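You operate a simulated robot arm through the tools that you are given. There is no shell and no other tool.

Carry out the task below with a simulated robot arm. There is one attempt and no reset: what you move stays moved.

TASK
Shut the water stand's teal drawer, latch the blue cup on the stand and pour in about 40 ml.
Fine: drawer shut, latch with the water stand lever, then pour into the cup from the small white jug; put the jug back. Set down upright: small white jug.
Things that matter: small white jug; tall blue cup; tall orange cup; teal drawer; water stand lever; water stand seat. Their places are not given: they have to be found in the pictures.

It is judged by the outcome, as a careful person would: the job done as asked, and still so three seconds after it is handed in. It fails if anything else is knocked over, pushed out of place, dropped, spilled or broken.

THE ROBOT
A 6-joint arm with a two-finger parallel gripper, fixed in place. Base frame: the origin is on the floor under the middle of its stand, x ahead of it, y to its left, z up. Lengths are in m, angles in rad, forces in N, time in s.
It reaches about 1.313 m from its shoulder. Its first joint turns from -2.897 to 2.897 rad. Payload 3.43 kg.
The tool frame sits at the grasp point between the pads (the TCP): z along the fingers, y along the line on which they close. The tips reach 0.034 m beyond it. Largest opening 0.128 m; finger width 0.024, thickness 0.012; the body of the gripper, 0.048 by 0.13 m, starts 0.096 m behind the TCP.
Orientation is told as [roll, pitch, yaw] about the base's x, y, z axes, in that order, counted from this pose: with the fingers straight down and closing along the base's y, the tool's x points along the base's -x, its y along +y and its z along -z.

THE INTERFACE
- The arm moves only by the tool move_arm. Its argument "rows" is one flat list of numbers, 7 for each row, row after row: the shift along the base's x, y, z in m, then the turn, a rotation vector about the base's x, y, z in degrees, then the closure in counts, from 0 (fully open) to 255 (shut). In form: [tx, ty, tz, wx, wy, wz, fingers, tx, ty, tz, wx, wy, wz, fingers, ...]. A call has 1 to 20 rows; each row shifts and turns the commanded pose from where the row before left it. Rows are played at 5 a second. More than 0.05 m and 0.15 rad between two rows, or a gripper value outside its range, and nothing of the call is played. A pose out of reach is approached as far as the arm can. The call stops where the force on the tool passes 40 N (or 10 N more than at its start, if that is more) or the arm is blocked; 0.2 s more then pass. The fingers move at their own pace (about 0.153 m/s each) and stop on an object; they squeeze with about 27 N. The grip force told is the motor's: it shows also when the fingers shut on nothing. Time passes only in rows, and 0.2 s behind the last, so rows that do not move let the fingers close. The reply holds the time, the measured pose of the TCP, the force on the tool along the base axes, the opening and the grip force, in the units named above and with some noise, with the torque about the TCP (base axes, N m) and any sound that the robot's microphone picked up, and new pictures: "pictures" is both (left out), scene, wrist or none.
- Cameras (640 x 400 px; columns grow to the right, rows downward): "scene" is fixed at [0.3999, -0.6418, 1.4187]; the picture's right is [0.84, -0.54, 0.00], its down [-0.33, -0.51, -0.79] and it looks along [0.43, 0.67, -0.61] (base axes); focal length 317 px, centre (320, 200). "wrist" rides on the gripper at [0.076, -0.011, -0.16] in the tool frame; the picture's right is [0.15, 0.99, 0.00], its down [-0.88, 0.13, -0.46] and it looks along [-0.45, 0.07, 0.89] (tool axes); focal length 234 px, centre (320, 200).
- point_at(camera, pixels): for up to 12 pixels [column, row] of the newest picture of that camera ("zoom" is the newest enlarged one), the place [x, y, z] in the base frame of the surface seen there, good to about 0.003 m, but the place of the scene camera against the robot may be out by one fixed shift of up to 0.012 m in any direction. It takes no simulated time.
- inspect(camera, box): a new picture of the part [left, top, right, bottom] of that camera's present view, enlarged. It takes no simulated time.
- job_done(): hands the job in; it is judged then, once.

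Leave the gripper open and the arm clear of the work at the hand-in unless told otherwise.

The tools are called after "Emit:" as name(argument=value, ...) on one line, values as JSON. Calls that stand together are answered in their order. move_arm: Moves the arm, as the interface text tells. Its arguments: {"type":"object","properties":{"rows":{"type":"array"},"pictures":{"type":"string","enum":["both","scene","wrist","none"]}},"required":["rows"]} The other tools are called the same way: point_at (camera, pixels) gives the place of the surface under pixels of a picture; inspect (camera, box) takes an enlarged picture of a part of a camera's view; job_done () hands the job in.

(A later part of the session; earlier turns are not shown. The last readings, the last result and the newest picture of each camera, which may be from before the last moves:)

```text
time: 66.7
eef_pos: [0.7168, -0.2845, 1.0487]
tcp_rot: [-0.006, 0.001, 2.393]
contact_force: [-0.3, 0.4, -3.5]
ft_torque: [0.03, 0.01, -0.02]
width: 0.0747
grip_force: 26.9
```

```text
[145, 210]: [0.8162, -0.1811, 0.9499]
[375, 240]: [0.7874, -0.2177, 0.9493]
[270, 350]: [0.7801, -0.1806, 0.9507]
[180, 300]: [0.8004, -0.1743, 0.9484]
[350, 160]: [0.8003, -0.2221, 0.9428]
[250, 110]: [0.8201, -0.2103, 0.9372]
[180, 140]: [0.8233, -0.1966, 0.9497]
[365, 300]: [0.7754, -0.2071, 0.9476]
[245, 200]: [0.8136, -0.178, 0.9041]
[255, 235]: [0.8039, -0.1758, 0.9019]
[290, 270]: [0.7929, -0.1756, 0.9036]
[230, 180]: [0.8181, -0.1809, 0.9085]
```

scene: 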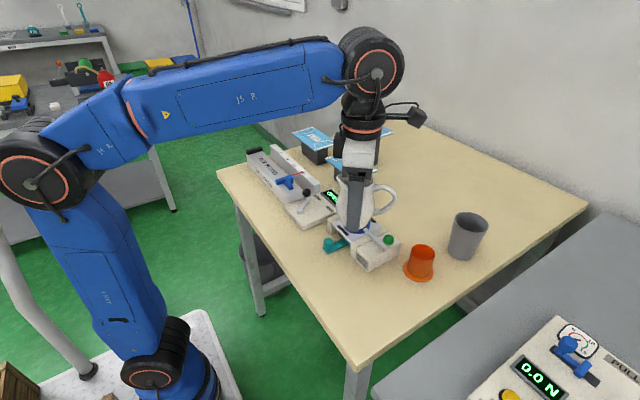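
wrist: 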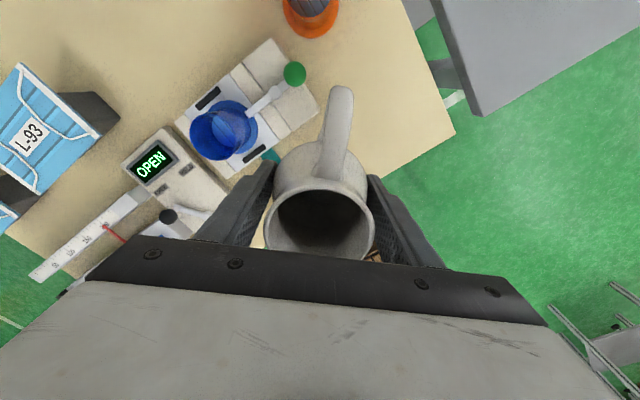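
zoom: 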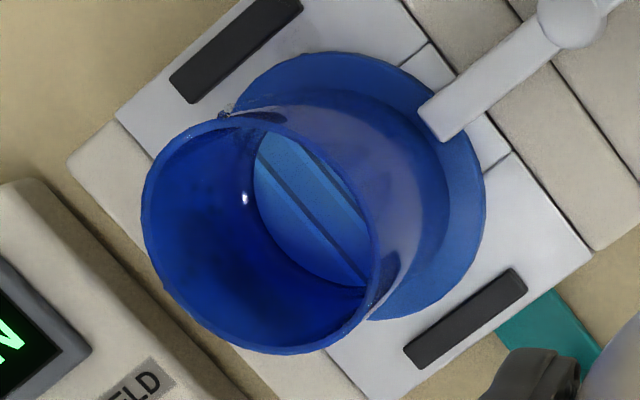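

Water in the cup is at z≈0.9027, and the inner bottom is at about 0.8927 (rim minus 0.0566), so depth is about 10 mm. With an inner radius of about 0.0235 m, that is 17-20 ml. The target is about 23 mm depth, z≈0.916. I'll go back to the pour spot and pour about 20 ml more.

Emit:
move_arm(rows=[0.017, 0.005, 0, 0, 0, 0, 255, 0.034, 0.0095, 0, 0, 0, 0, 255, 0.034, 0.0095, 0, 0, 0, 0, 255, 0.034, 0.0095, 0, 0, 0, 0, 255, 0.017, 0.005, 0, 0, 0, 0, 255, 0, 0, 0, 0, 0, 0, 255], pictures="none")

Emit:
move_arm(rows=[0, 0, -0.008, -5.3, -5.73, 0, 255, 0, 0, -0.012, -5.3, -5.73, 0, 255, 0, 0, -0.012, -5.3, -5.73, 0, 255, 0, 0, -0.012, -5.3, -5.73, 0, 255, 0, 0, -0.012, -5.3, -5.73, 0, 255, 0, 0, -0.008, -5.3, -5.73, 0, 255, 0, 0, -0.001, -5.3, -5.73, 0, 255, 0, 0, 0, 0, 0, 0, 255])

Emit:
inspect(camera="scene", box=[345, 190, 385, 220])

```text
time: 68.1
eef_pos: [0.8529, -0.2443, 1.0484]
tcp_rot: [-0.005, 0.0, 2.391]
contact_force: [0.7, -0.3, -5.2]
ft_torque: [0.03, -0.02, -0.03]
width: 0.0749
grip_force: 27.2
```

```text
time: 69.9
eef_pos: [0.8528, -0.2469, 0.9834]
tcp_rot: [-0.01, 0.956, 2.389]
contact_force: [0.7, -0.4, -4.0]
ft_torque: [0.03, 0.0, 0.02]
width: 0.0748
grip_force: 27.4
```

scene: 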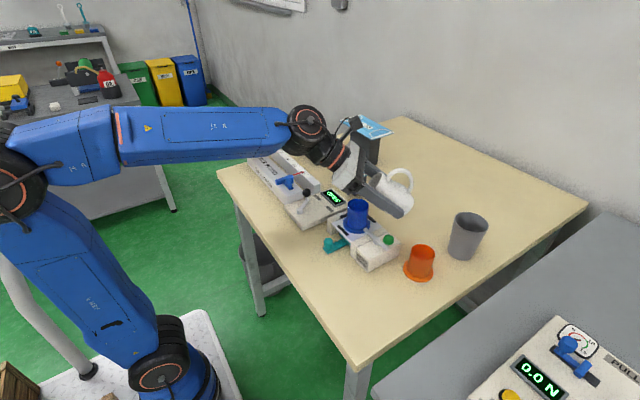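
wrist: 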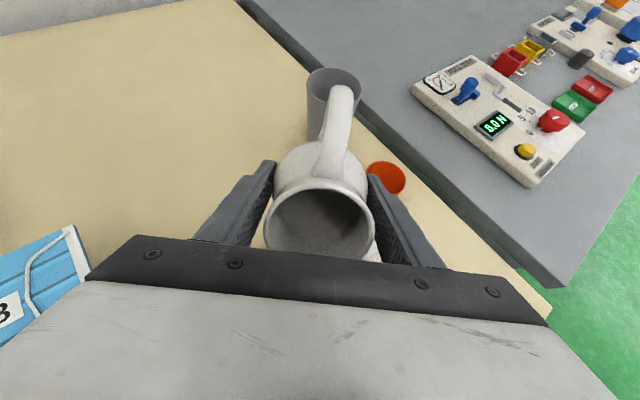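

```text
13.33 times, centred on (365, 205) of scene
```

zoom: 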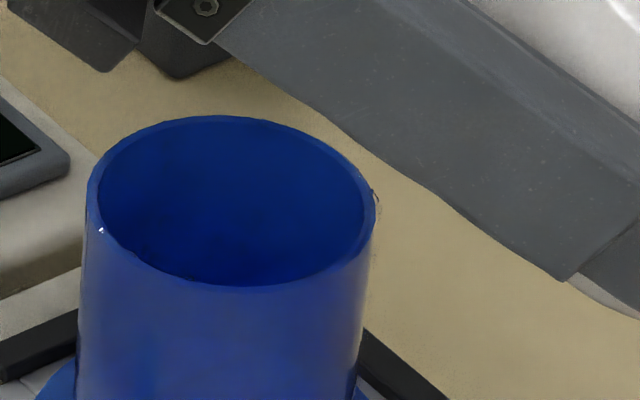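

Tilt is 54.8° and TCP z 0.983. I'll go to 62.5° in two rows and hold 1 s.

Emit:
move_arm(rows=[0, 0, 0, -2.72, -2.94, 0, 255, 0, 0, 0, -2.5, -2.7, 0, 255, 0, 0, 0, 0, 0, 0, 255, 0, 0, 0, 0, 0, 0, 255, 0, 0, 0, 0, 0, 0, 255, 0, 0, 0, 0, 0, 0, 255], pictures="none")

Emit:
inspect(camera="scene", box=[345, 190, 385, 220])

Emit:
inspect(camera="wrist", box=[255, 170, 385, 265])

Emit:
point_at(camera="zoom", pixels=[[320, 270], [320, 220], [250, 220], [390, 220], [320, 160], [320, 295], [320, 320], [320, 340], [280, 250], [360, 250], [300, 200], [340, 200]])

```text
time: 71.3
eef_pos: [0.852, -0.2474, 0.9836]
tcp_rot: [-0.01, 1.089, 2.391]
contact_force: [-0.9, 0.5, -2.7]
ft_torque: [0.02, 0.0, -0.02]
width: 0.0748
grip_force: 27.0
```

```text
13.33 times, centred on (365, 205) of scene
```

zoom: 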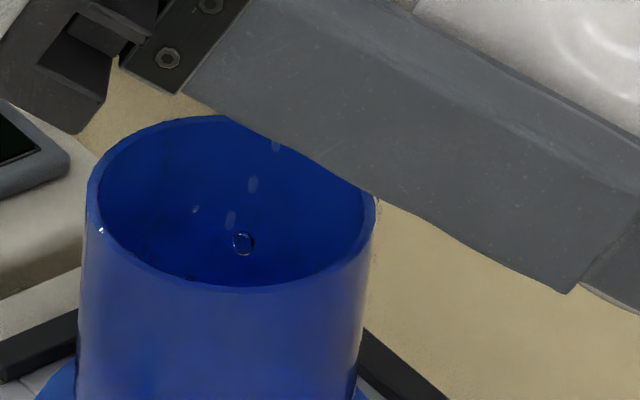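

```text
4.21 times, centred on (320, 218) of wrist
```

zoom: 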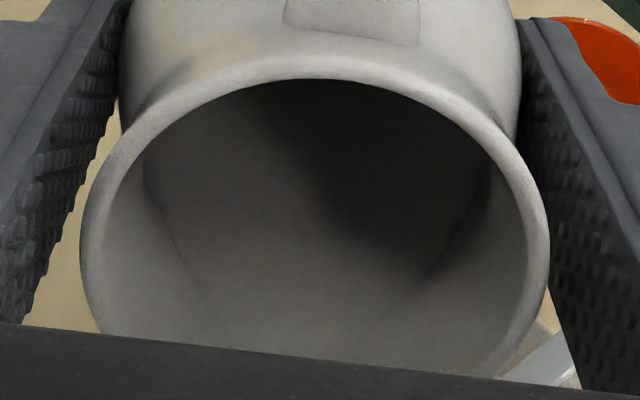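

```text
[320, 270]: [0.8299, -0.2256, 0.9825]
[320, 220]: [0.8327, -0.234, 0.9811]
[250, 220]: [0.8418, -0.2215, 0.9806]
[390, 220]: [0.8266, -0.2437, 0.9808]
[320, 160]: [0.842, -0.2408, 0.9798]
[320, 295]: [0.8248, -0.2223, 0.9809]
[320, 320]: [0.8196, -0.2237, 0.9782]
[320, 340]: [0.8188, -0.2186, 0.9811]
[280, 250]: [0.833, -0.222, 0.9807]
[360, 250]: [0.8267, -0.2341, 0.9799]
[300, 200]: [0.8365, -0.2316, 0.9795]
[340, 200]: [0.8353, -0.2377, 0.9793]
```

Flow has resumed, landing in the middle of the cup. I'll tilt 2° more to about 64.5° and hold 1 s.

Emit:
move_arm(rows=[0, 0, 0, -0.68, -0.73, 0, 255, 0, 0, 0, -0.68, -0.73, 0, 255, 0, 0, 0, 0, 0, 0, 255, 0, 0, 0, 0, 0, 0, 255, 0, 0, 0, 0, 0, 0, 255, 0, 0, 0, 0, 0, 0, 255], pictures="none")

Emit:
inspect(camera="wrist", box=[255, 170, 385, 265])

Emit:
point_at(camera="zoom", pixels=[[320, 270], [320, 220], [250, 220], [390, 220], [320, 160], [320, 295], [320, 320], [320, 340], [280, 250], [360, 250], [300, 200], [340, 200]])

Emit:
inspect(camera="scene", box=[345, 190, 385, 220])

Emit:
point_at(camera="zoom", pixels=[[225, 278], [240, 275], [200, 270], [260, 270], [230, 265], [215, 270], [250, 278], [235, 255], [260, 250]])

```text
time: 72.7
eef_pos: [0.8523, -0.2478, 0.9832]
tcp_rot: [-0.009, 1.124, 2.39]
contact_force: [0.0, 0.6, -2.0]
ft_torque: [-0.02, 0.01, 0.0]
width: 0.0749
grip_force: 27.7
```

```text
4.21 times, centred on (320, 218) of wrist
```

zoom: 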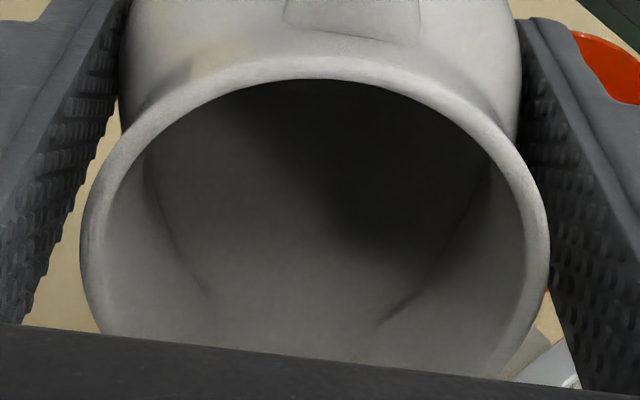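

```text
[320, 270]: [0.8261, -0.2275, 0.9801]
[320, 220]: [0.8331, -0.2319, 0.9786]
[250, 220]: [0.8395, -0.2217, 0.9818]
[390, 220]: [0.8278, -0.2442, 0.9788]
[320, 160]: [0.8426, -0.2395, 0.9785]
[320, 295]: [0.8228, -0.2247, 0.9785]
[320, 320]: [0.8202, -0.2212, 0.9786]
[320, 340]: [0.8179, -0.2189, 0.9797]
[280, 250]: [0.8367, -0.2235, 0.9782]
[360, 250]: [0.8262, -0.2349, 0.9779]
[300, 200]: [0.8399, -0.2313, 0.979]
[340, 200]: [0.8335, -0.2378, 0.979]
```

```text
13.33 times, centred on (365, 205) of scene
```

zoom: 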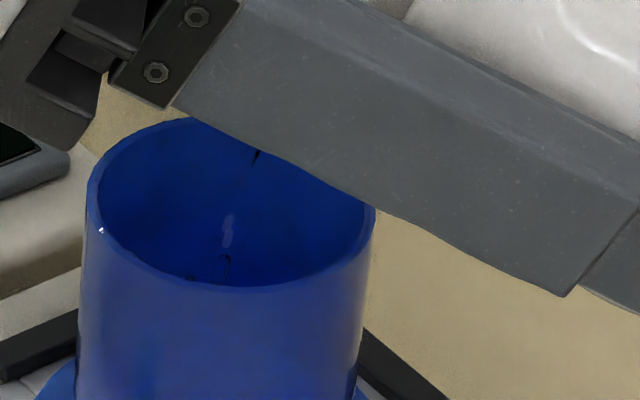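

```text
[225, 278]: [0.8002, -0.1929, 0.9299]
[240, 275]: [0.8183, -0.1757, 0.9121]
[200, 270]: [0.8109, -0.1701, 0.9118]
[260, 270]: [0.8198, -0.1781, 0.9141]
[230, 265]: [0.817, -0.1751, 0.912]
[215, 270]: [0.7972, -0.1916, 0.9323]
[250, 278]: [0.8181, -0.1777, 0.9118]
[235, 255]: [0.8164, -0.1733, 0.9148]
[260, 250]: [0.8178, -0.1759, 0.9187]
```

The jug plane is down another 1.5 mm, so I estimate a total around 28 ml. I'll tilt 1.5° more and hold 1 s.

Emit:
move_arm(rows=[0, 0, 0, -1.02, -1.1, 0, 255, 0, 0, 0, 0, 0, 0, 255, 0, 0, 0, 0, 0, 0, 255, 0, 0, 0, 0, 0, 0, 255, 0, 0, 0, 0, 0, 0, 255], pictures="none")

Emit:
inspect(camera="wrist", box=[255, 170, 385, 265])

Emit:
point_at(camera="zoom", pixels=[[320, 270], [320, 220], [250, 220], [390, 220], [320, 160], [320, 295], [320, 320], [320, 340], [280, 250], [360, 250], [300, 200], [340, 200]])

Emit:
inspect(camera="scene", box=[345, 190, 385, 220])

Emit:
point_at(camera="zoom", pixels=[[225, 278], [240, 275], [200, 270], [260, 270], [230, 265], [215, 270], [250, 278], [235, 255], [260, 250]])

```text
time: 73.9
eef_pos: [0.8518, -0.2476, 0.9836]
tcp_rot: [-0.01, 1.15, 2.386]
contact_force: [0.1, -0.1, -3.3]
ft_torque: [-0.01, 0.05, 0.03]
width: 0.0747
grip_force: 26.9
```

```text
4.21 times, centred on (320, 218) of wrist
```

zoom: 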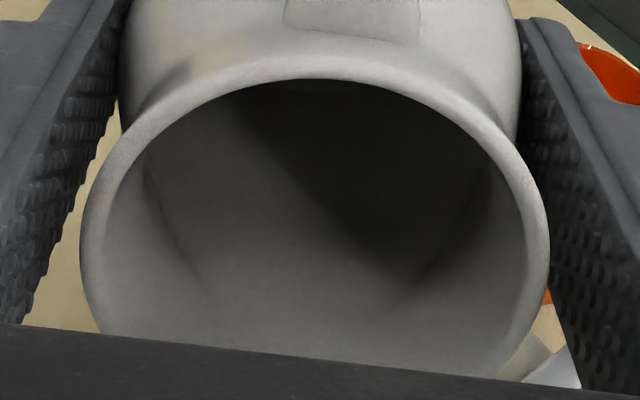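

```text
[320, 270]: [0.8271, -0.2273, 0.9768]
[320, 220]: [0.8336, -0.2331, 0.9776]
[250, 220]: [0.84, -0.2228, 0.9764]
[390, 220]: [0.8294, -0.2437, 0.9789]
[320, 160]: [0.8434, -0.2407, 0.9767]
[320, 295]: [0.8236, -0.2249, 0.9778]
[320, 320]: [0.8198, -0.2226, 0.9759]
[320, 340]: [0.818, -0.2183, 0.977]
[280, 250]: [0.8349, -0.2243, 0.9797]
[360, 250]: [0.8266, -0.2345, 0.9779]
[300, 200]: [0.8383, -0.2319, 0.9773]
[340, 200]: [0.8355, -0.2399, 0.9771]
```

```text
13.33 times, centred on (365, 205) of scene
```

zoom: 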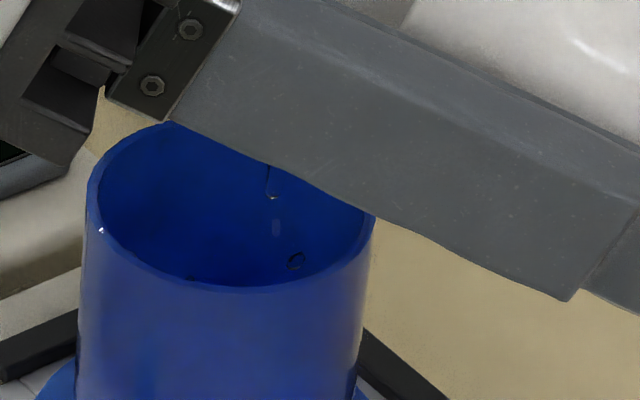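

```text
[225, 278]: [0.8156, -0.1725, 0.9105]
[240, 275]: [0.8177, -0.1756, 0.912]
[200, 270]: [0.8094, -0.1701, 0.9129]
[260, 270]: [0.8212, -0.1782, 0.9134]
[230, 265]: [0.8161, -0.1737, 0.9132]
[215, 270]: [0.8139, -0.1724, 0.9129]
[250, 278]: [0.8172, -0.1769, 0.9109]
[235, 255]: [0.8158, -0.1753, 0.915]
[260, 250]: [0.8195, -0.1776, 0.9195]
```

The jug plane has dropped another 1.6 mm, so the total could be near 35-38 ml. I'll stop here, tilt back upright while rising, and look into the cup again.

Emit:
move_arm(rows=[0, 0, 0, 5.43, 5.87, 0, 255, 0, 0, 0, 5.43, 5.87, 0, 255, 0, 0, 0.006, 5.43, 5.87, 0, 255, 0, 0, 0.012, 5.43, 5.87, 0, 255, 0, 0, 0.012, 5.43, 5.87, 0, 255, 0, 0, 0.012, 5.43, 5.87, 0, 255, 0, 0, 0.012, 5.43, 5.87, 0, 255, 0, 0, 0.011, 5.43, 5.87, 0, 255, 0, 0, 0, 1.3, 1.4, 0, 255, 0, 0, 0, 0, 0, 0, 255], pictures="none")

Emit:
inspect(camera="scene", box=[340, 190, 380, 220])

Emit:
point_at(camera="zoom", pixels=[[305, 278], [320, 275], [280, 270], [340, 270], [310, 265], [295, 270], [330, 278], [315, 255], [340, 250], [315, 283]])

Emit:
inspect(camera="wrist", box=[255, 170, 385, 265])

Emit:
point_at(camera="zoom", pixels=[[320, 120], [320, 140], [280, 140], [360, 140], [300, 110], [340, 110], [320, 170], [320, 200], [270, 170], [370, 170], [320, 210], [320, 100]])

```text
time: 76.1
eef_pos: [0.8521, -0.2473, 1.0478]
tcp_rot: [-0.005, -0.002, 2.394]
contact_force: [-0.9, 0.7, -3.2]
ft_torque: [0.03, 0.04, 0.0]
width: 0.0747
grip_force: 27.1
```

```text
13.33 times, centred on (360, 205) of scene
```

zoom: 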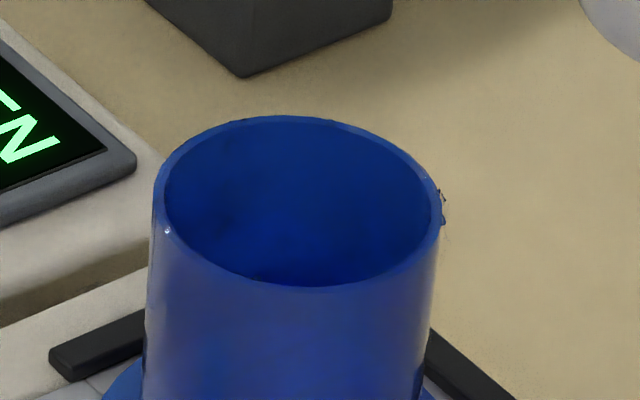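

```text
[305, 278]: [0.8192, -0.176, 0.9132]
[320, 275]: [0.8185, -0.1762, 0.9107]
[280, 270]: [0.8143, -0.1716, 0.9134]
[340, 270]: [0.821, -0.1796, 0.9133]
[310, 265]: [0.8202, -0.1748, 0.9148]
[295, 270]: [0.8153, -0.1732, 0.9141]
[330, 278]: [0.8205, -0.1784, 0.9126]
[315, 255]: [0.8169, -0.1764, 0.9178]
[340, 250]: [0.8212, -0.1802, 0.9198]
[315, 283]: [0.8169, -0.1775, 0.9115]
```

```text
4.21 times, centred on (320, 218) of wrist
```

zoom: 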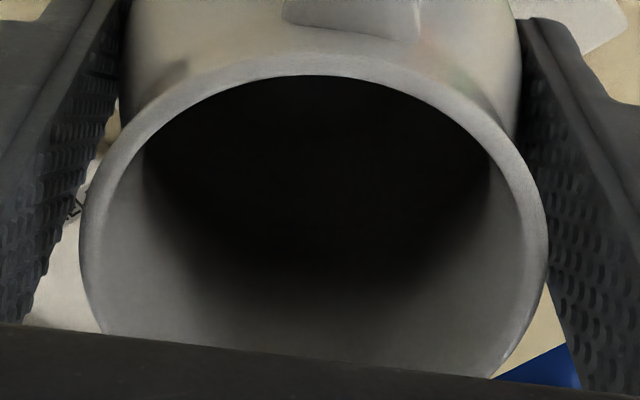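

```text
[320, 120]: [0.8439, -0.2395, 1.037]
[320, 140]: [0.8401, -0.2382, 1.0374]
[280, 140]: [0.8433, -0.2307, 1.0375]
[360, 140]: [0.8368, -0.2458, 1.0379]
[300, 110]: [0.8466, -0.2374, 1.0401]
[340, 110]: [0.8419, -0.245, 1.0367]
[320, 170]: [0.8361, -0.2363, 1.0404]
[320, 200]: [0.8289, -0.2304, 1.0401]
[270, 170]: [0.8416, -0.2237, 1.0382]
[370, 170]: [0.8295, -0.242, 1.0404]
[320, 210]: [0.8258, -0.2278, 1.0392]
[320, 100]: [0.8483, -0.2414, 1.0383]
```

The jug level dropped about 10 mm in total, which is between 28 and 35 ml. I'll go to the look pose to measure the cup itself.

Emit:
move_arm(rows=[-0.017, -0.005, 0, 0, 0, 0, 255, -0.034, -0.0095, 0, 0, 0, 0, 255, -0.034, -0.0095, 0, 0, 0, 0, 255, -0.034, -0.0095, 0, 0, 0, 0, 255, -0.017, -0.005, 0, 0, 0, 0, 255, 0, 0, 0, 0, 0, 0, 255], pictures="wrist")

Emit:
inspect(camera="wrist", box=[180, 90, 270, 170])

Emit:
point_at(camera="zoom", pixels=[[290, 180], [310, 200], [300, 220], [330, 230], [280, 200], [320, 180], [340, 250], [300, 150], [340, 220], [270, 180], [310, 240], [350, 270]])

Emit:
point_at(camera="zoom", pixels=[[270, 200], [265, 160], [290, 230], [300, 200], [325, 205], [350, 240], [310, 170], [330, 200], [145, 210], [270, 350], [180, 300], [180, 140]])

```text
time: 77.5
eef_pos: [0.7155, -0.2858, 1.0483]
tcp_rot: [-0.005, -0.001, 2.394]
contact_force: [-0.3, 0.8, -3.6]
ft_torque: [-0.01, 0.02, 0.0]
width: 0.0745
grip_force: 27.2
```

wrist: 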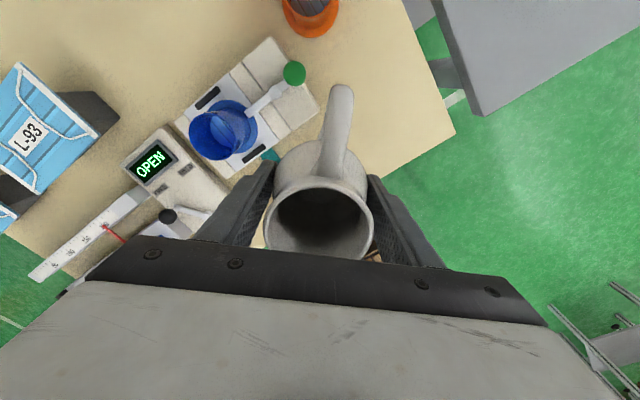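

```text
5.00 times, centred on (225, 130) of wrist
```

zoom: 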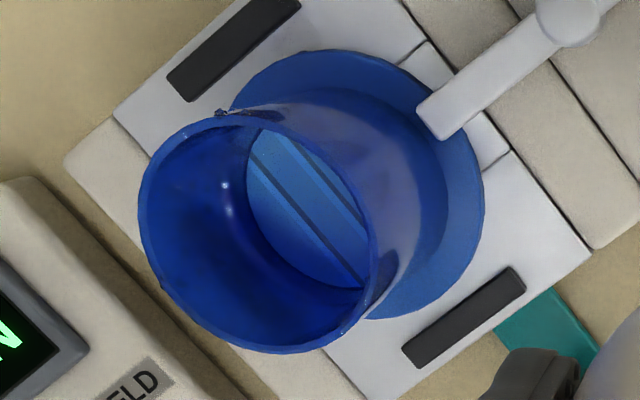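

```text
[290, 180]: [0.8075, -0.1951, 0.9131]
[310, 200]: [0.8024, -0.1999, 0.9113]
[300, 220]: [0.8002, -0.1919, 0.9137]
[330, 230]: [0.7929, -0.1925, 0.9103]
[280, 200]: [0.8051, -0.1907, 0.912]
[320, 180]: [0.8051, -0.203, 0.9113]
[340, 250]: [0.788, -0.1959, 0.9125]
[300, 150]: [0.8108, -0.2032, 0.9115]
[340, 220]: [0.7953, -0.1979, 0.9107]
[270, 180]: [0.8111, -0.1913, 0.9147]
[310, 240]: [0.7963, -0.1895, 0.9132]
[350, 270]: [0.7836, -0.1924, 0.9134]
```

```text
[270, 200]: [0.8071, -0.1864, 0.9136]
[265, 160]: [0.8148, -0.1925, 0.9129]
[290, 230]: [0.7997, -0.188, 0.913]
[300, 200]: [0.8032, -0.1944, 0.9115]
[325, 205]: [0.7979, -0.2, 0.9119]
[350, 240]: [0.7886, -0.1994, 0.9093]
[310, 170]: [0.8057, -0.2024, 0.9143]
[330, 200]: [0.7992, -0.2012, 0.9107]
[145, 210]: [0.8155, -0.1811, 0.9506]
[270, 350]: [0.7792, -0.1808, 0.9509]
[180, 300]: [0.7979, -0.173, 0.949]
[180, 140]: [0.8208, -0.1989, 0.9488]
```

Cup water is at z≈0.9122, about 19 mm depth or roughly 33 ml, so about 6 ml is still needed. There's a small dark mark on the rim's +x side (222, 112 in this zoom). I'll zoom on it to see whether it is a drop.

Emit:
inspect(camera="wrist", box=[192, 102, 222, 122])

Emit:
inspect(camera="scene", box=[355, 195, 385, 235])

```text
16.00 times, centred on (207, 112) of wrist
```

zoom: 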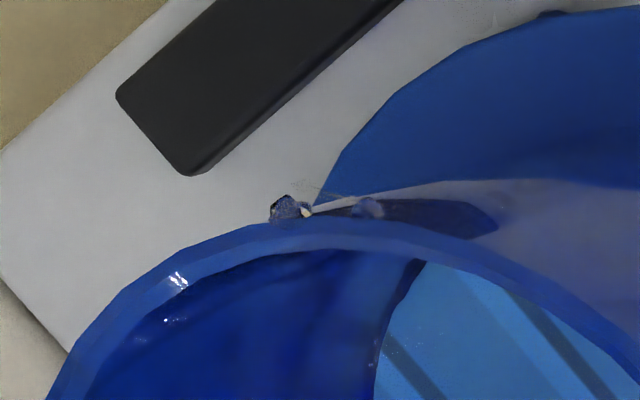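

```text
10.00 times, centred on (370, 215) of scene
```

zoom: 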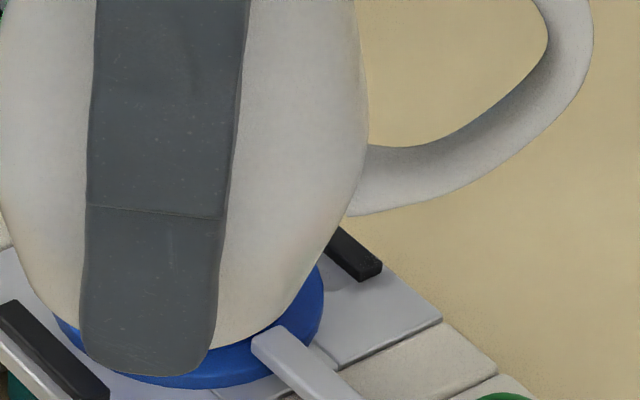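

There are small drops clinging to the outside of the near rim, from the slow first dribble. For the last ~6 ml I'll shift the spout about 8 mm further into the cup and pour briskly instead of dribbling. First I'll move back and tilt to 62°, still below flow onset.

Emit:
move_arm(rows=[0.016, 0.0055, 0, 0, 0, 0, 255, 0.0327, 0.011, 0, 0, 0, 0, 255, 0.0327, 0.011, 0, 0, 0, 0, 255, 0.0327, 0.011, 0, 0, 0, 0, 255, 0.016, 0.0055, 0, 0, 0, 0, 255, 0, 0, -0.008, -5.3, -5.73, 0, 255, 0, 0, -0.012, -5.3, -5.73, 0, 255, 0, 0, -0.012, -5.3, -5.73, 0, 255, 0, 0, -0.012, -5.3, -5.73, 0, 255, 0, 0, -0.012, -5.3, -5.73, 0, 255, 0, 0, -0.008, -5.3, -5.73, 0, 255, 0, 0, -0.001, -5.3, -5.73, 0, 255, 0, 0, 0, -4.07, -4.4, 0, 255, 0, 0, 0, 0, 0, 0, 255])

Emit:
inspect(camera="scene", box=[345, 190, 385, 220])

```text
time: 80.5
eef_pos: [0.8474, -0.2409, 0.9834]
tcp_rot: [-0.011, 1.06, 2.391]
contact_force: [0.5, -0.1, -3.6]
ft_torque: [-0.01, 0.01, -0.01]
width: 0.0744
grip_force: 27.3
```

scene: 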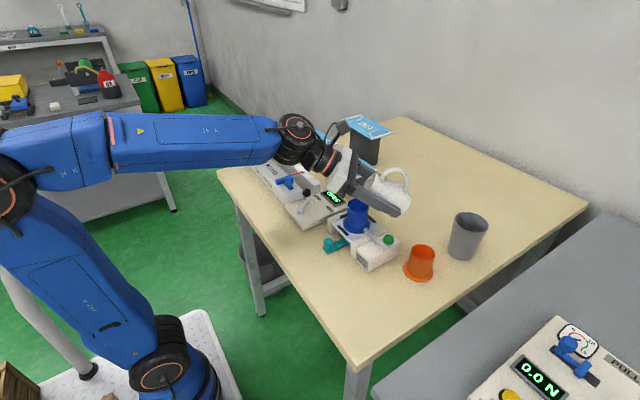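
wrist: 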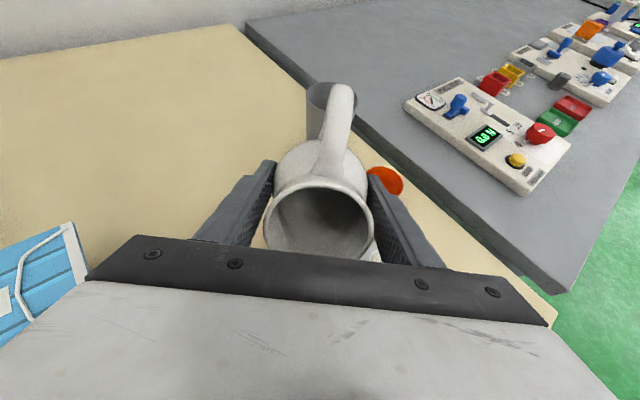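

```text
13.33 times, centred on (365, 205) of scene
```

zoom: 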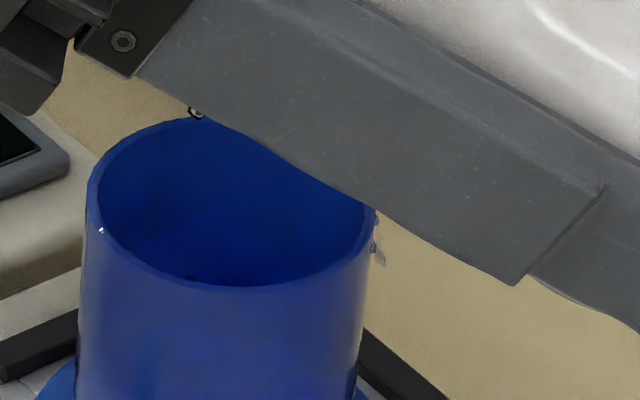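

Tilt is 60.7°. I see a drop near (195, 112) under the spout. I'll wait one row to see whether it's falling or clinging.

Emit:
move_arm(rows=[0, 0, 0, 0, 0, 0, 255], pictures="none")

Emit:
inspect(camera="scene", box=[345, 190, 385, 220])

```text
time: 80.9
eef_pos: [0.8475, -0.2413, 0.983]
tcp_rot: [-0.011, 1.056, 2.389]
contact_force: [0.8, 0.2, -2.1]
ft_torque: [-0.03, 0.02, 0.02]
width: 0.0749
grip_force: 27.5
```

```text
13.33 times, centred on (365, 205) of scene
```

zoom: 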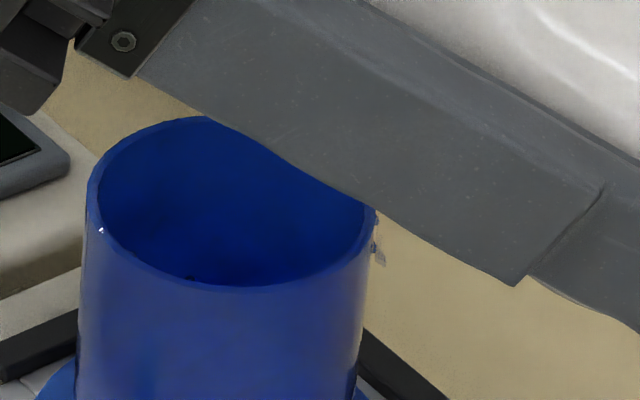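

It fell and the stream is clear now. Next is the brisk pour: +3.5°, +3.5° to about 67.6°, hold 0.6 s, then back 16°.

Emit:
move_arm(rows=[0, 0, 0, -2.38, -2.57, 0, 255, 0, 0, 0, -2.38, -2.57, 0, 255, 0, 0, 0, 0, 0, 0, 255, 0, 0, 0, 0, 0, 0, 255], pictures="none")

Emit:
inspect(camera="scene", box=[345, 190, 385, 220])

Emit:
inspect(camera="wrist", box=[255, 170, 385, 265])

Emit:
point_at(camera="zoom", pixels=[[320, 270], [320, 220], [250, 220], [390, 220], [320, 160], [320, 295], [320, 320], [320, 340], [280, 250], [360, 250], [300, 200], [340, 200]])

```text
time: 81.9
eef_pos: [0.8469, -0.2421, 0.983]
tcp_rot: [-0.012, 1.179, 2.388]
contact_force: [0.8, -0.5, -2.0]
ft_torque: [0.01, 0.04, 0.0]
width: 0.0748
grip_force: 27.4
```

```text
13.33 times, centred on (365, 205) of scene
```

zoom: 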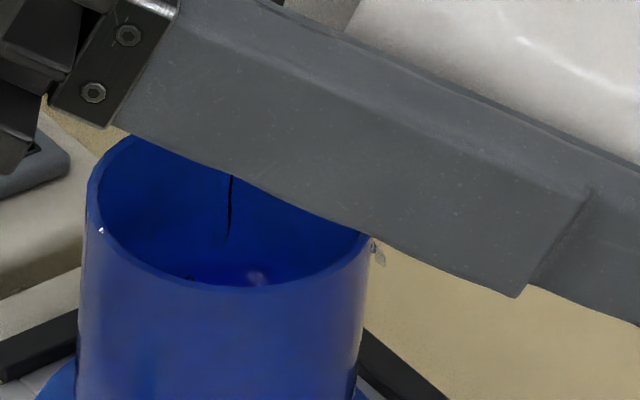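

```text
4.21 times, centred on (320, 218) of wrist
```

zoom: 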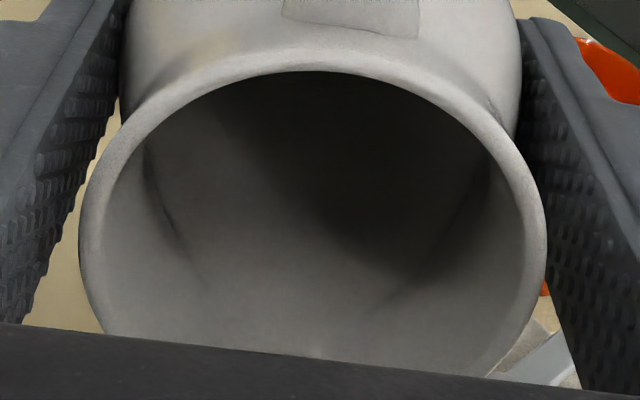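

```text
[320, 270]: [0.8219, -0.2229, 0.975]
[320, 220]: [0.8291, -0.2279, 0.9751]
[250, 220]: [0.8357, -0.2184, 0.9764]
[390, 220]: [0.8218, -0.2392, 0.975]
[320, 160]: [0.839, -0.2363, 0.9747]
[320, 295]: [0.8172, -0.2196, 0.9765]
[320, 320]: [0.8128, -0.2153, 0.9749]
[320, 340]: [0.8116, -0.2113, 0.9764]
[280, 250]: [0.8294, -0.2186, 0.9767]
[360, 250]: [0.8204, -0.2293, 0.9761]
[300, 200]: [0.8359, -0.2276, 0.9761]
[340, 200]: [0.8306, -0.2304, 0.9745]
```

The stream is in the cup and the jug plane dropped another ~1.7 mm. I'll stop now, tilt back upright while rising, then measure again.

Emit:
move_arm(rows=[0, 0, 0, 5.7, 6.16, 0, 255, 0, 0, 0, 5.7, 6.16, 0, 255, 0, 0, 0.006, 5.5, 5.94, 0, 255, 0, 0, 0.012, 5.5, 5.94, 0, 255, 0, 0, 0.012, 5.5, 5.94, 0, 255, 0, 0, 0.012, 5.5, 5.94, 0, 255, 0, 0, 0.012, 5.5, 5.94, 0, 255, 0, 0, 0.011, 5.5, 5.94, 0, 255, 0, 0, 0, 1.5, 1.6, 0, 255, 0, 0, 0, 0, 0, 0, 255], pictures="none")

Emit:
move_arm(rows=[-0.016, -0.0055, 0, 0, 0, 0, 255, -0.0327, -0.011, 0, 0, 0, 0, 255, -0.0327, -0.011, 0, 0, 0, 0, 255, -0.0327, -0.011, 0, 0, 0, 0, 255, -0.016, -0.0055, 0, 0, 0, 0, 255, 0, 0, 0, 0, 0, 0, 255], pictures="wrist")

Emit:
inspect(camera="wrist", box=[180, 90, 270, 170])

Emit:
point_at(camera="zoom", pixels=[[290, 180], [310, 200], [300, 220], [330, 230], [280, 200], [320, 180], [340, 250], [300, 150], [340, 220], [270, 180], [310, 240], [350, 270]])

Emit:
point_at(camera="zoom", pixels=[[270, 200], [265, 160], [290, 230], [300, 200], [325, 205], [350, 240], [310, 170], [330, 200], [145, 210], [270, 350], [180, 300], [180, 140]])

```text
time: 84.1
eef_pos: [0.8464, -0.2419, 1.0484]
tcp_rot: [-0.003, 0.0, 2.393]
contact_force: [-0.3, 0.0, -2.8]
ft_torque: [0.0, 0.03, 0.02]
width: 0.075
grip_force: 27.3
```

```text
time: 85.5
eef_pos: [0.7161, -0.2872, 1.0492]
tcp_rot: [-0.005, 0.001, 2.394]
contact_force: [0.6, -0.2, -2.7]
ft_torque: [0.02, 0.03, -0.03]
width: 0.0747
grip_force: 27.3
```

wrist: 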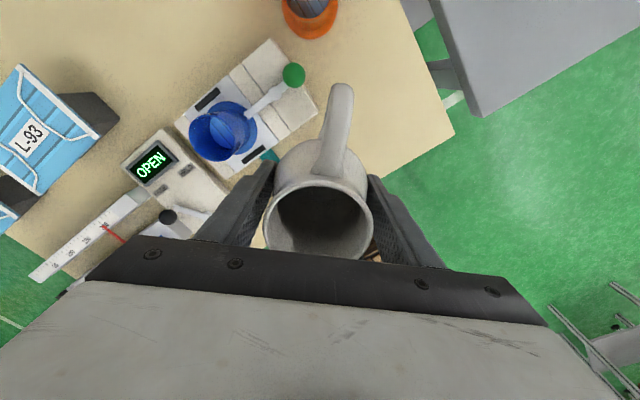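

```text
5.00 times, centred on (225, 130) of wrist
```

zoom: 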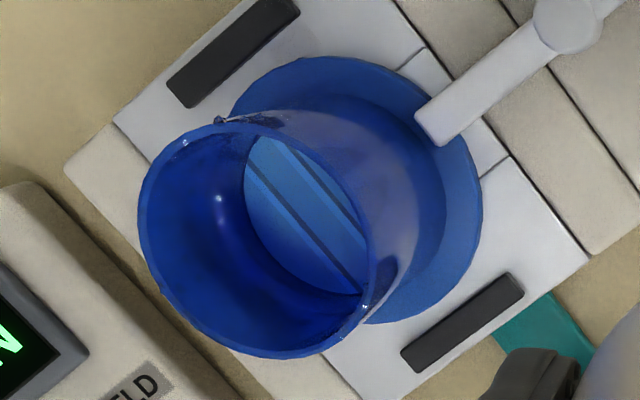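

```text
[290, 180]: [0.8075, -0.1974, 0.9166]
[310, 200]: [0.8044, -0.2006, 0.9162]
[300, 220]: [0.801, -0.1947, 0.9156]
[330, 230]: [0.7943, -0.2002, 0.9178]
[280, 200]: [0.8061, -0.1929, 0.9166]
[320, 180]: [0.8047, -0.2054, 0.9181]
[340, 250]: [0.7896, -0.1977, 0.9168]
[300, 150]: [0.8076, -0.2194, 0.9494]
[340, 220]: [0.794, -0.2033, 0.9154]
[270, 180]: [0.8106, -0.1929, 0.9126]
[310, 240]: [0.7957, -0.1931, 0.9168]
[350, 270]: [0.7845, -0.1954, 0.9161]
```

```text
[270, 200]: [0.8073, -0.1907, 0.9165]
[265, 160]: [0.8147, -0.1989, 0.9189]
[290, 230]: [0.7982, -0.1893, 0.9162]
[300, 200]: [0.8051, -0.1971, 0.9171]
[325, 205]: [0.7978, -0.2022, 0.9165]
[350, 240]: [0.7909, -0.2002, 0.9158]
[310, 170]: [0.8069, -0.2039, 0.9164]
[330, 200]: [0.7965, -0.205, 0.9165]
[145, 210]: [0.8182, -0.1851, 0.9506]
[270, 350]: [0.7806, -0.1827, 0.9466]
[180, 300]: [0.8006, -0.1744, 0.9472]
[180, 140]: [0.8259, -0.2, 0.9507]
```

Cup water is now at z≈0.9165, about 23.5 mm depth or roughly 40 ml, which is on target. Now I'll put the jug back: carry it at z≈1.05 to above its original spot (0.959, -0.2305), turning yaw back by -76°.

Emit:
move_arm(rows=[0.012, 0.003, 0, 0, 0, -3.8, 255, 0.0243, 0.0057, 0, 0, 0, -7.6, 255, 0.0243, 0.0057, 0, 0, 0, -7.6, 255, 0.0243, 0.0057, 0, 0, 0, -7.6, 255, 0.0243, 0.0057, 0, 0, 0, -7.6, 255, 0.0243, 0.0057, 0, 0, 0, -7.6, 255, 0.0243, 0.0057, 0, 0, 0, -7.6, 255, 0.0243, 0.0057, 0, 0, 0, -7.6, 255, 0.0243, 0.0057, 0, 0, 0, -7.6, 255, 0.0243, 0.0057, 0, 0, 0, -7.6, 255, 0.012, 0.003, 0, 0, 0, -4.0, 255, 0, 0, 0, 0, 0, 0, 255])

Emit:
inspect(camera="scene", box=[370, 100, 470, 200])

Emit:
inspect(camera="scene", box=[335, 185, 415, 260])

```text
time: 88.1
eef_pos: [0.9589, -0.228, 1.0495]
tcp_rot: [-0.006, 0.002, 1.061]
contact_force: [0.9, 0.2, -2.9]
ft_torque: [0.0, 0.0, -0.01]
width: 0.0746
grip_force: 27.8
```

scene: 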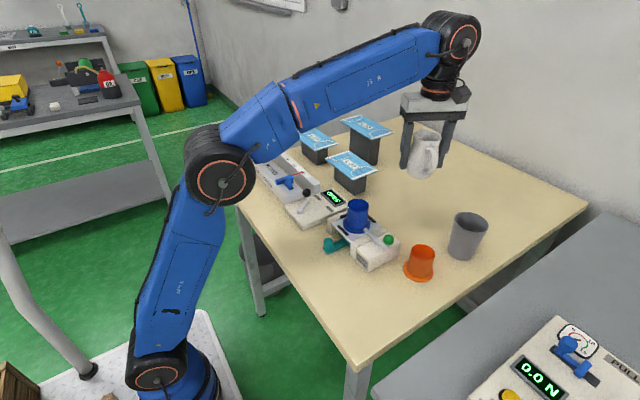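
wrist: 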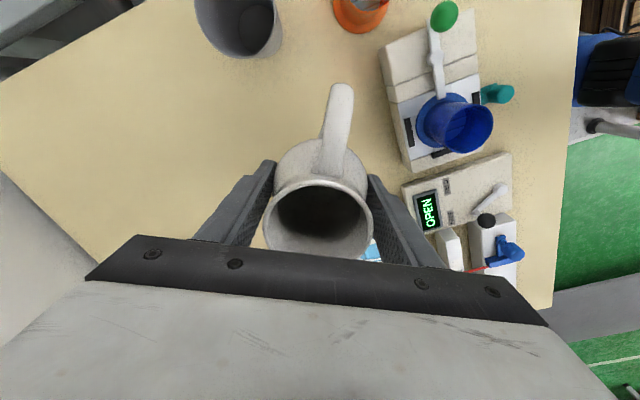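

```text
4.00 times, centred on (420, 150) of scene
```

zoom: 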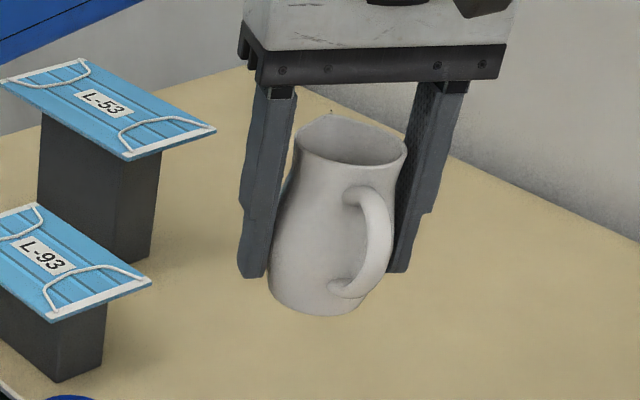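

```text
5.33 times, centred on (375, 222) of scene
```

zoom: 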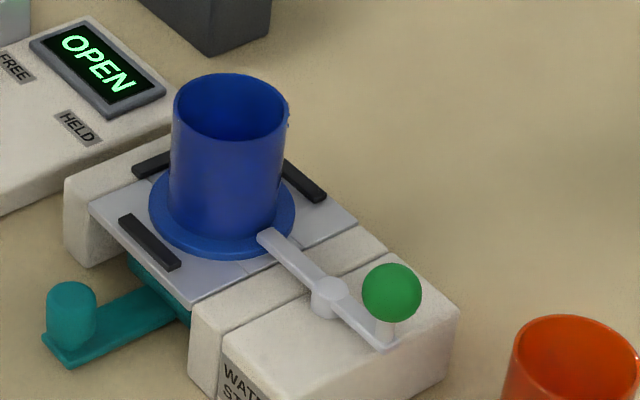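

The jug has slipped a few mm down in the grip while pouring. I'll check from the wrist view whether it's still upright before lowering.

Emit:
inspect(camera="wrist", box=[255, 165, 385, 265])

Emit:
point_at(camera="zoom", pixels=[[305, 86], [200, 120], [420, 125], [110, 200], [530, 210], [90, 270], [540, 280], [130, 170], [505, 170], [290, 88], [250, 98], [370, 100]])

```text
4.00 times, centred on (320, 215) of wrist
```

zoom: 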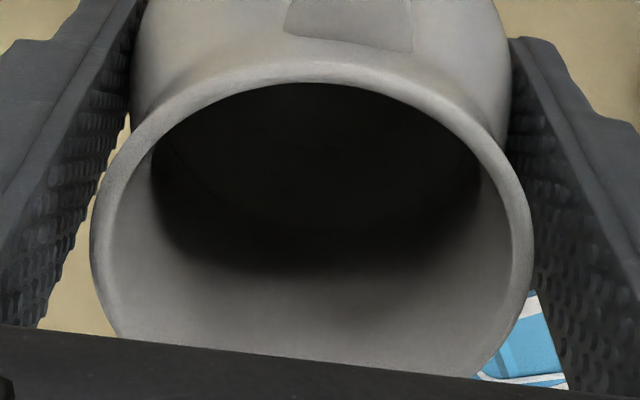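

```text
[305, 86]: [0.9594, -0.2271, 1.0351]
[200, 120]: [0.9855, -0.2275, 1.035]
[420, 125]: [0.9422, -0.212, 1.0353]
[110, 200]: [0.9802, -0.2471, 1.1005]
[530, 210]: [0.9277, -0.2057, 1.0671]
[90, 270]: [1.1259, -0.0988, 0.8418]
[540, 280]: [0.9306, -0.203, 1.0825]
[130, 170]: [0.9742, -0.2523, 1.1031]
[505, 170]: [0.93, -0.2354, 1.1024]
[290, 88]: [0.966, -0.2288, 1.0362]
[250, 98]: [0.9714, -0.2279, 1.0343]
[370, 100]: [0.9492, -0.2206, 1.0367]
```

Emit:
point_at(camera="zoom", pixels=[[310, 72], [250, 78], [375, 80], [180, 110], [450, 110], [145, 145], [490, 150], [103, 280], [522, 280], [108, 310], [515, 310], [100, 240]])

```text
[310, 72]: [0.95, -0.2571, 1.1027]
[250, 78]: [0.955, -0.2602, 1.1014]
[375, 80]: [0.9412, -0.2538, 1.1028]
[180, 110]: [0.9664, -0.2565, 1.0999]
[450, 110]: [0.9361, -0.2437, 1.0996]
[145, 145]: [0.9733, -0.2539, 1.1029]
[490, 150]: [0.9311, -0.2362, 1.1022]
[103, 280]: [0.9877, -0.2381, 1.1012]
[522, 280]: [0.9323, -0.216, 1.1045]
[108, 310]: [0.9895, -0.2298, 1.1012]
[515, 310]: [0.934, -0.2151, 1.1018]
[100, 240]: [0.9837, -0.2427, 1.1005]
```

The rim is level at z≈1.1016, so the jug is upright and just 2.7 mm lower in the grip, and its centre matches the original (0.958, -0.229). I'll lower to just above contact, which I expect at TCP z≈0.889.

Emit:
move_arm(rows=[0, 0, -0.02, 0, 0, 0, 255, 0, 0, -0.035, 0, 0, 0, 255, 0, 0, -0.035, 0, 0, 0, 255, 0, 0, -0.035, 0, 0, 0, 255, 0, 0, -0.02, 0, 0, 0, 255, 0, 0, -0.01, 0, 0, 0, 255, 0, 0, 0, 0, 0, 0, 255])

Emit:
inspect(camera="scene", box=[375, 160, 455, 240])

```text
time: 89.7
eef_pos: [0.9587, -0.2284, 0.893]
tcp_rot: [-0.005, 0.002, 1.061]
contact_force: [0.8, 0.2, -3.3]
ft_torque: [0.04, 0.0, 0.0]
width: 0.0747
grip_force: 27.1
```

scene: 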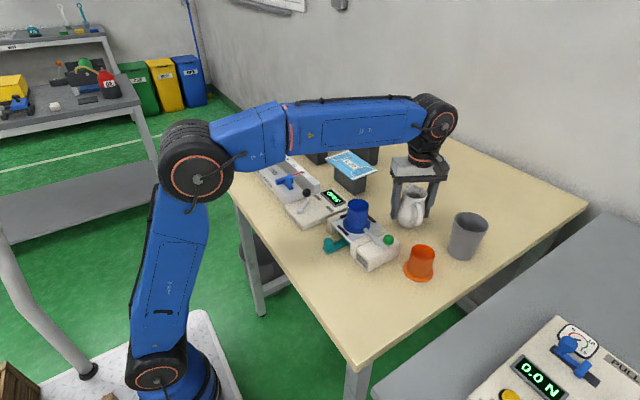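
wrist: 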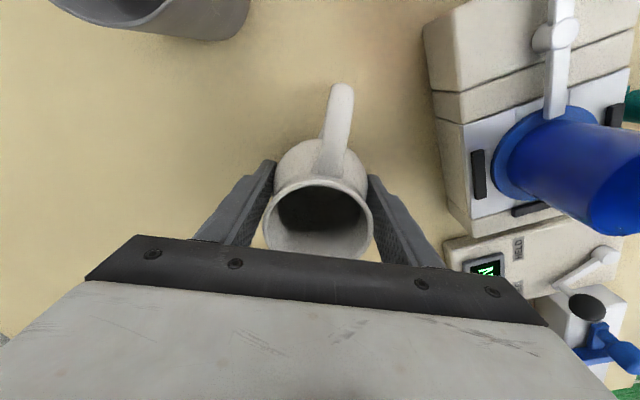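

```text
5.00 times, centred on (415, 200) of scene
```

zoom: 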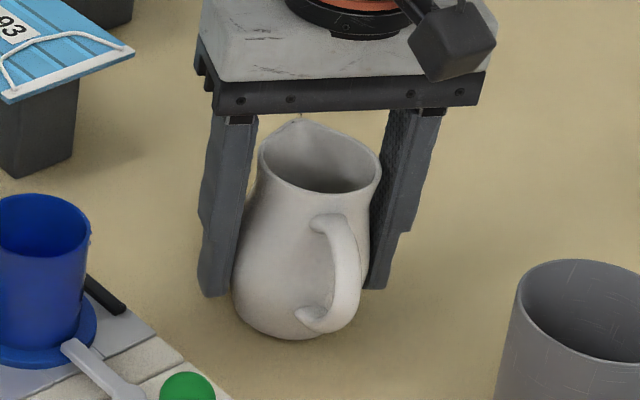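

Nearly down. I'll nudge y by -2 mm to match the original grasp and step down 1 mm at a time until contact.

Emit:
move_arm(rows=[0, -0.002, -0.001, 0, 0, 0, 255, 0, 0, -0.001, 0, 0, 0, 255, 0, 0, -0.001, 0, 0, 0, 255, 0, 0, 0, 0, 0, 0, 255], pictures="none")

```text
time: 90.7
eef_pos: [0.9586, -0.2298, 0.8901]
tcp_rot: [-0.005, 0.001, 1.061]
contact_force: [-0.3, 0.4, -0.8]
ft_torque: [-0.02, -0.04, 0.01]
width: 0.0747
grip_force: 26.6
```

Emit:
move_arm(rows=[0, 0, -0.001, 0, 0, 0, 255, 0, 0, 0, 0, 0, 0, 255], pictures="none")

```text
time: 91.3
eef_pos: [0.9598, -0.2314, 0.8897]
tcp_rot: [-0.008, 0.002, 1.061]
contact_force: [1.7, -2.0, 10.1]
ft_torque: [-0.18, -0.36, -0.07]
width: 0.0746
grip_force: 26.8
```

Contact at about 10 N, so the base is on the table. I'll ease up 0.5 mm and open the fingers gradually.

Emit:
move_arm(rows=[0, 0, 0.0007, 0, 0, 0, 255, 0, 0, 0, 0, 0, 0, 104, 0, 0, 0, 0, 0, 0, 90, 0, 0, 0, 0, 0, 0, 70, 0, 0, 0, 0, 0, 0, 56, 0, 0, 0, 0, 0, 0, 56])

Emit:
inspect(camera="scene", box=[375, 160, 455, 240])

```text
time: 92.7
eef_pos: [0.9596, -0.2296, 0.8897]
tcp_rot: [-0.004, 0.003, 1.064]
contact_force: [-0.4, -0.8, 1.3]
ft_torque: [0.01, -0.02, 0.01]
width: 0.0996
grip_force: 0.1
```

scene: 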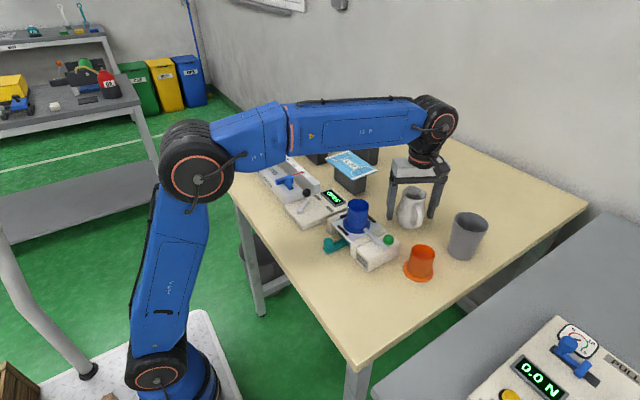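
wrist: 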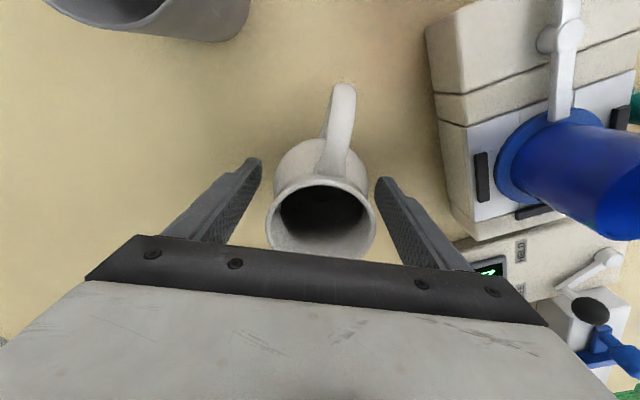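

```text
5.00 times, centred on (415, 200) of scene
```

zoom: 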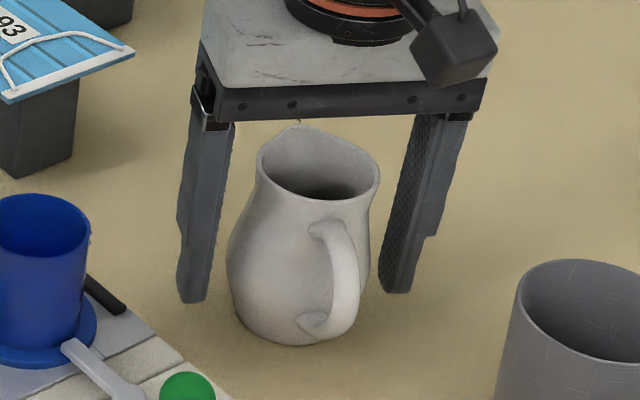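

Released, and the jug stands upright between the open fingers. I'll lift straight up, well clear.

Emit:
move_arm(rows=[0, 0, 0.02, 0, 0, 0, 56, 0, 0, 0.035, 0, 0, 0, 56, 0, 0, 0.04, 0, 0, 0, 56, 0, 0, 0.04, 0, 0, 0, 56, 0, 0, 0.04, 0, 0, 0, 56, 0, 0, 0.04, 0, 0, 0, 56, 0, 0, 0, 0, 0, 0, 56])

Emit:
inspect(camera="scene", box=[330, 175, 450, 275])

Emit:
inspect(camera="wrist", box=[250, 0, 520, 190])

```text
time: 94.3
eef_pos: [0.9578, -0.2296, 1.0996]
tcp_rot: [-0.009, 0.0, 1.061]
contact_force: [-0.1, -0.4, 0.2]
ft_torque: [0.01, -0.02, 0.01]
width: 0.0999
grip_force: 0.1
out of reach, approached as far as the arm can: row 6
```

scene: 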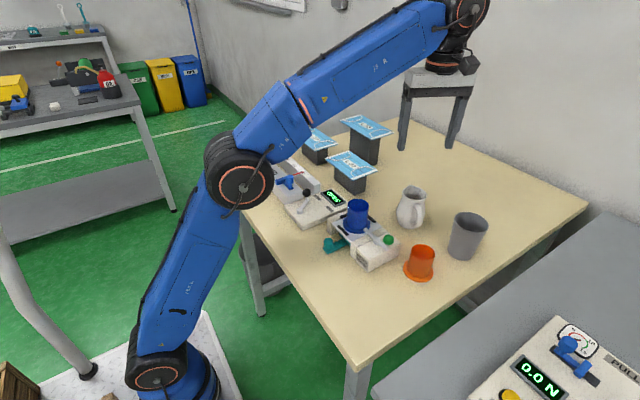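
wrist: 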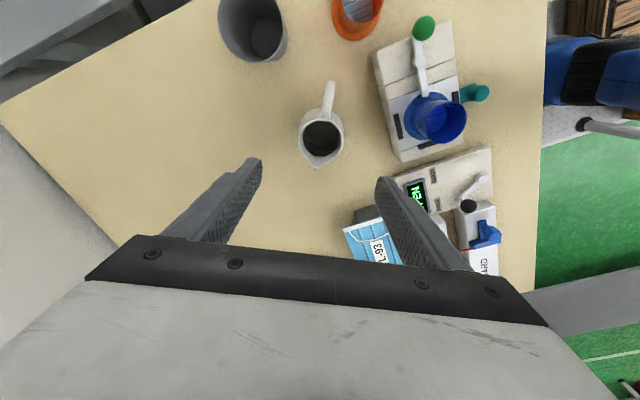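

```text
4.00 times, centred on (390, 225) of scene
```

zoom: 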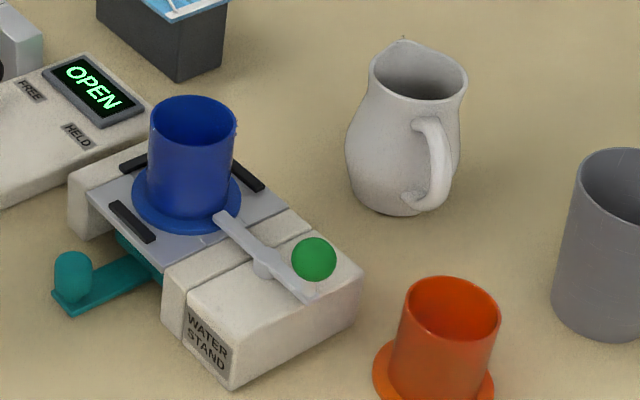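

```text
2.11 times, centred on (385, 95) of wrist
```

zoom: 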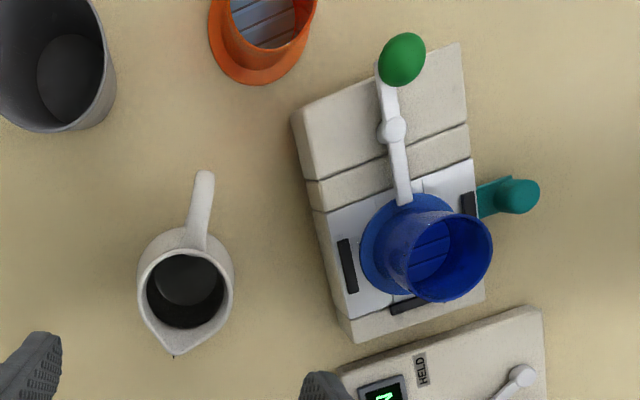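

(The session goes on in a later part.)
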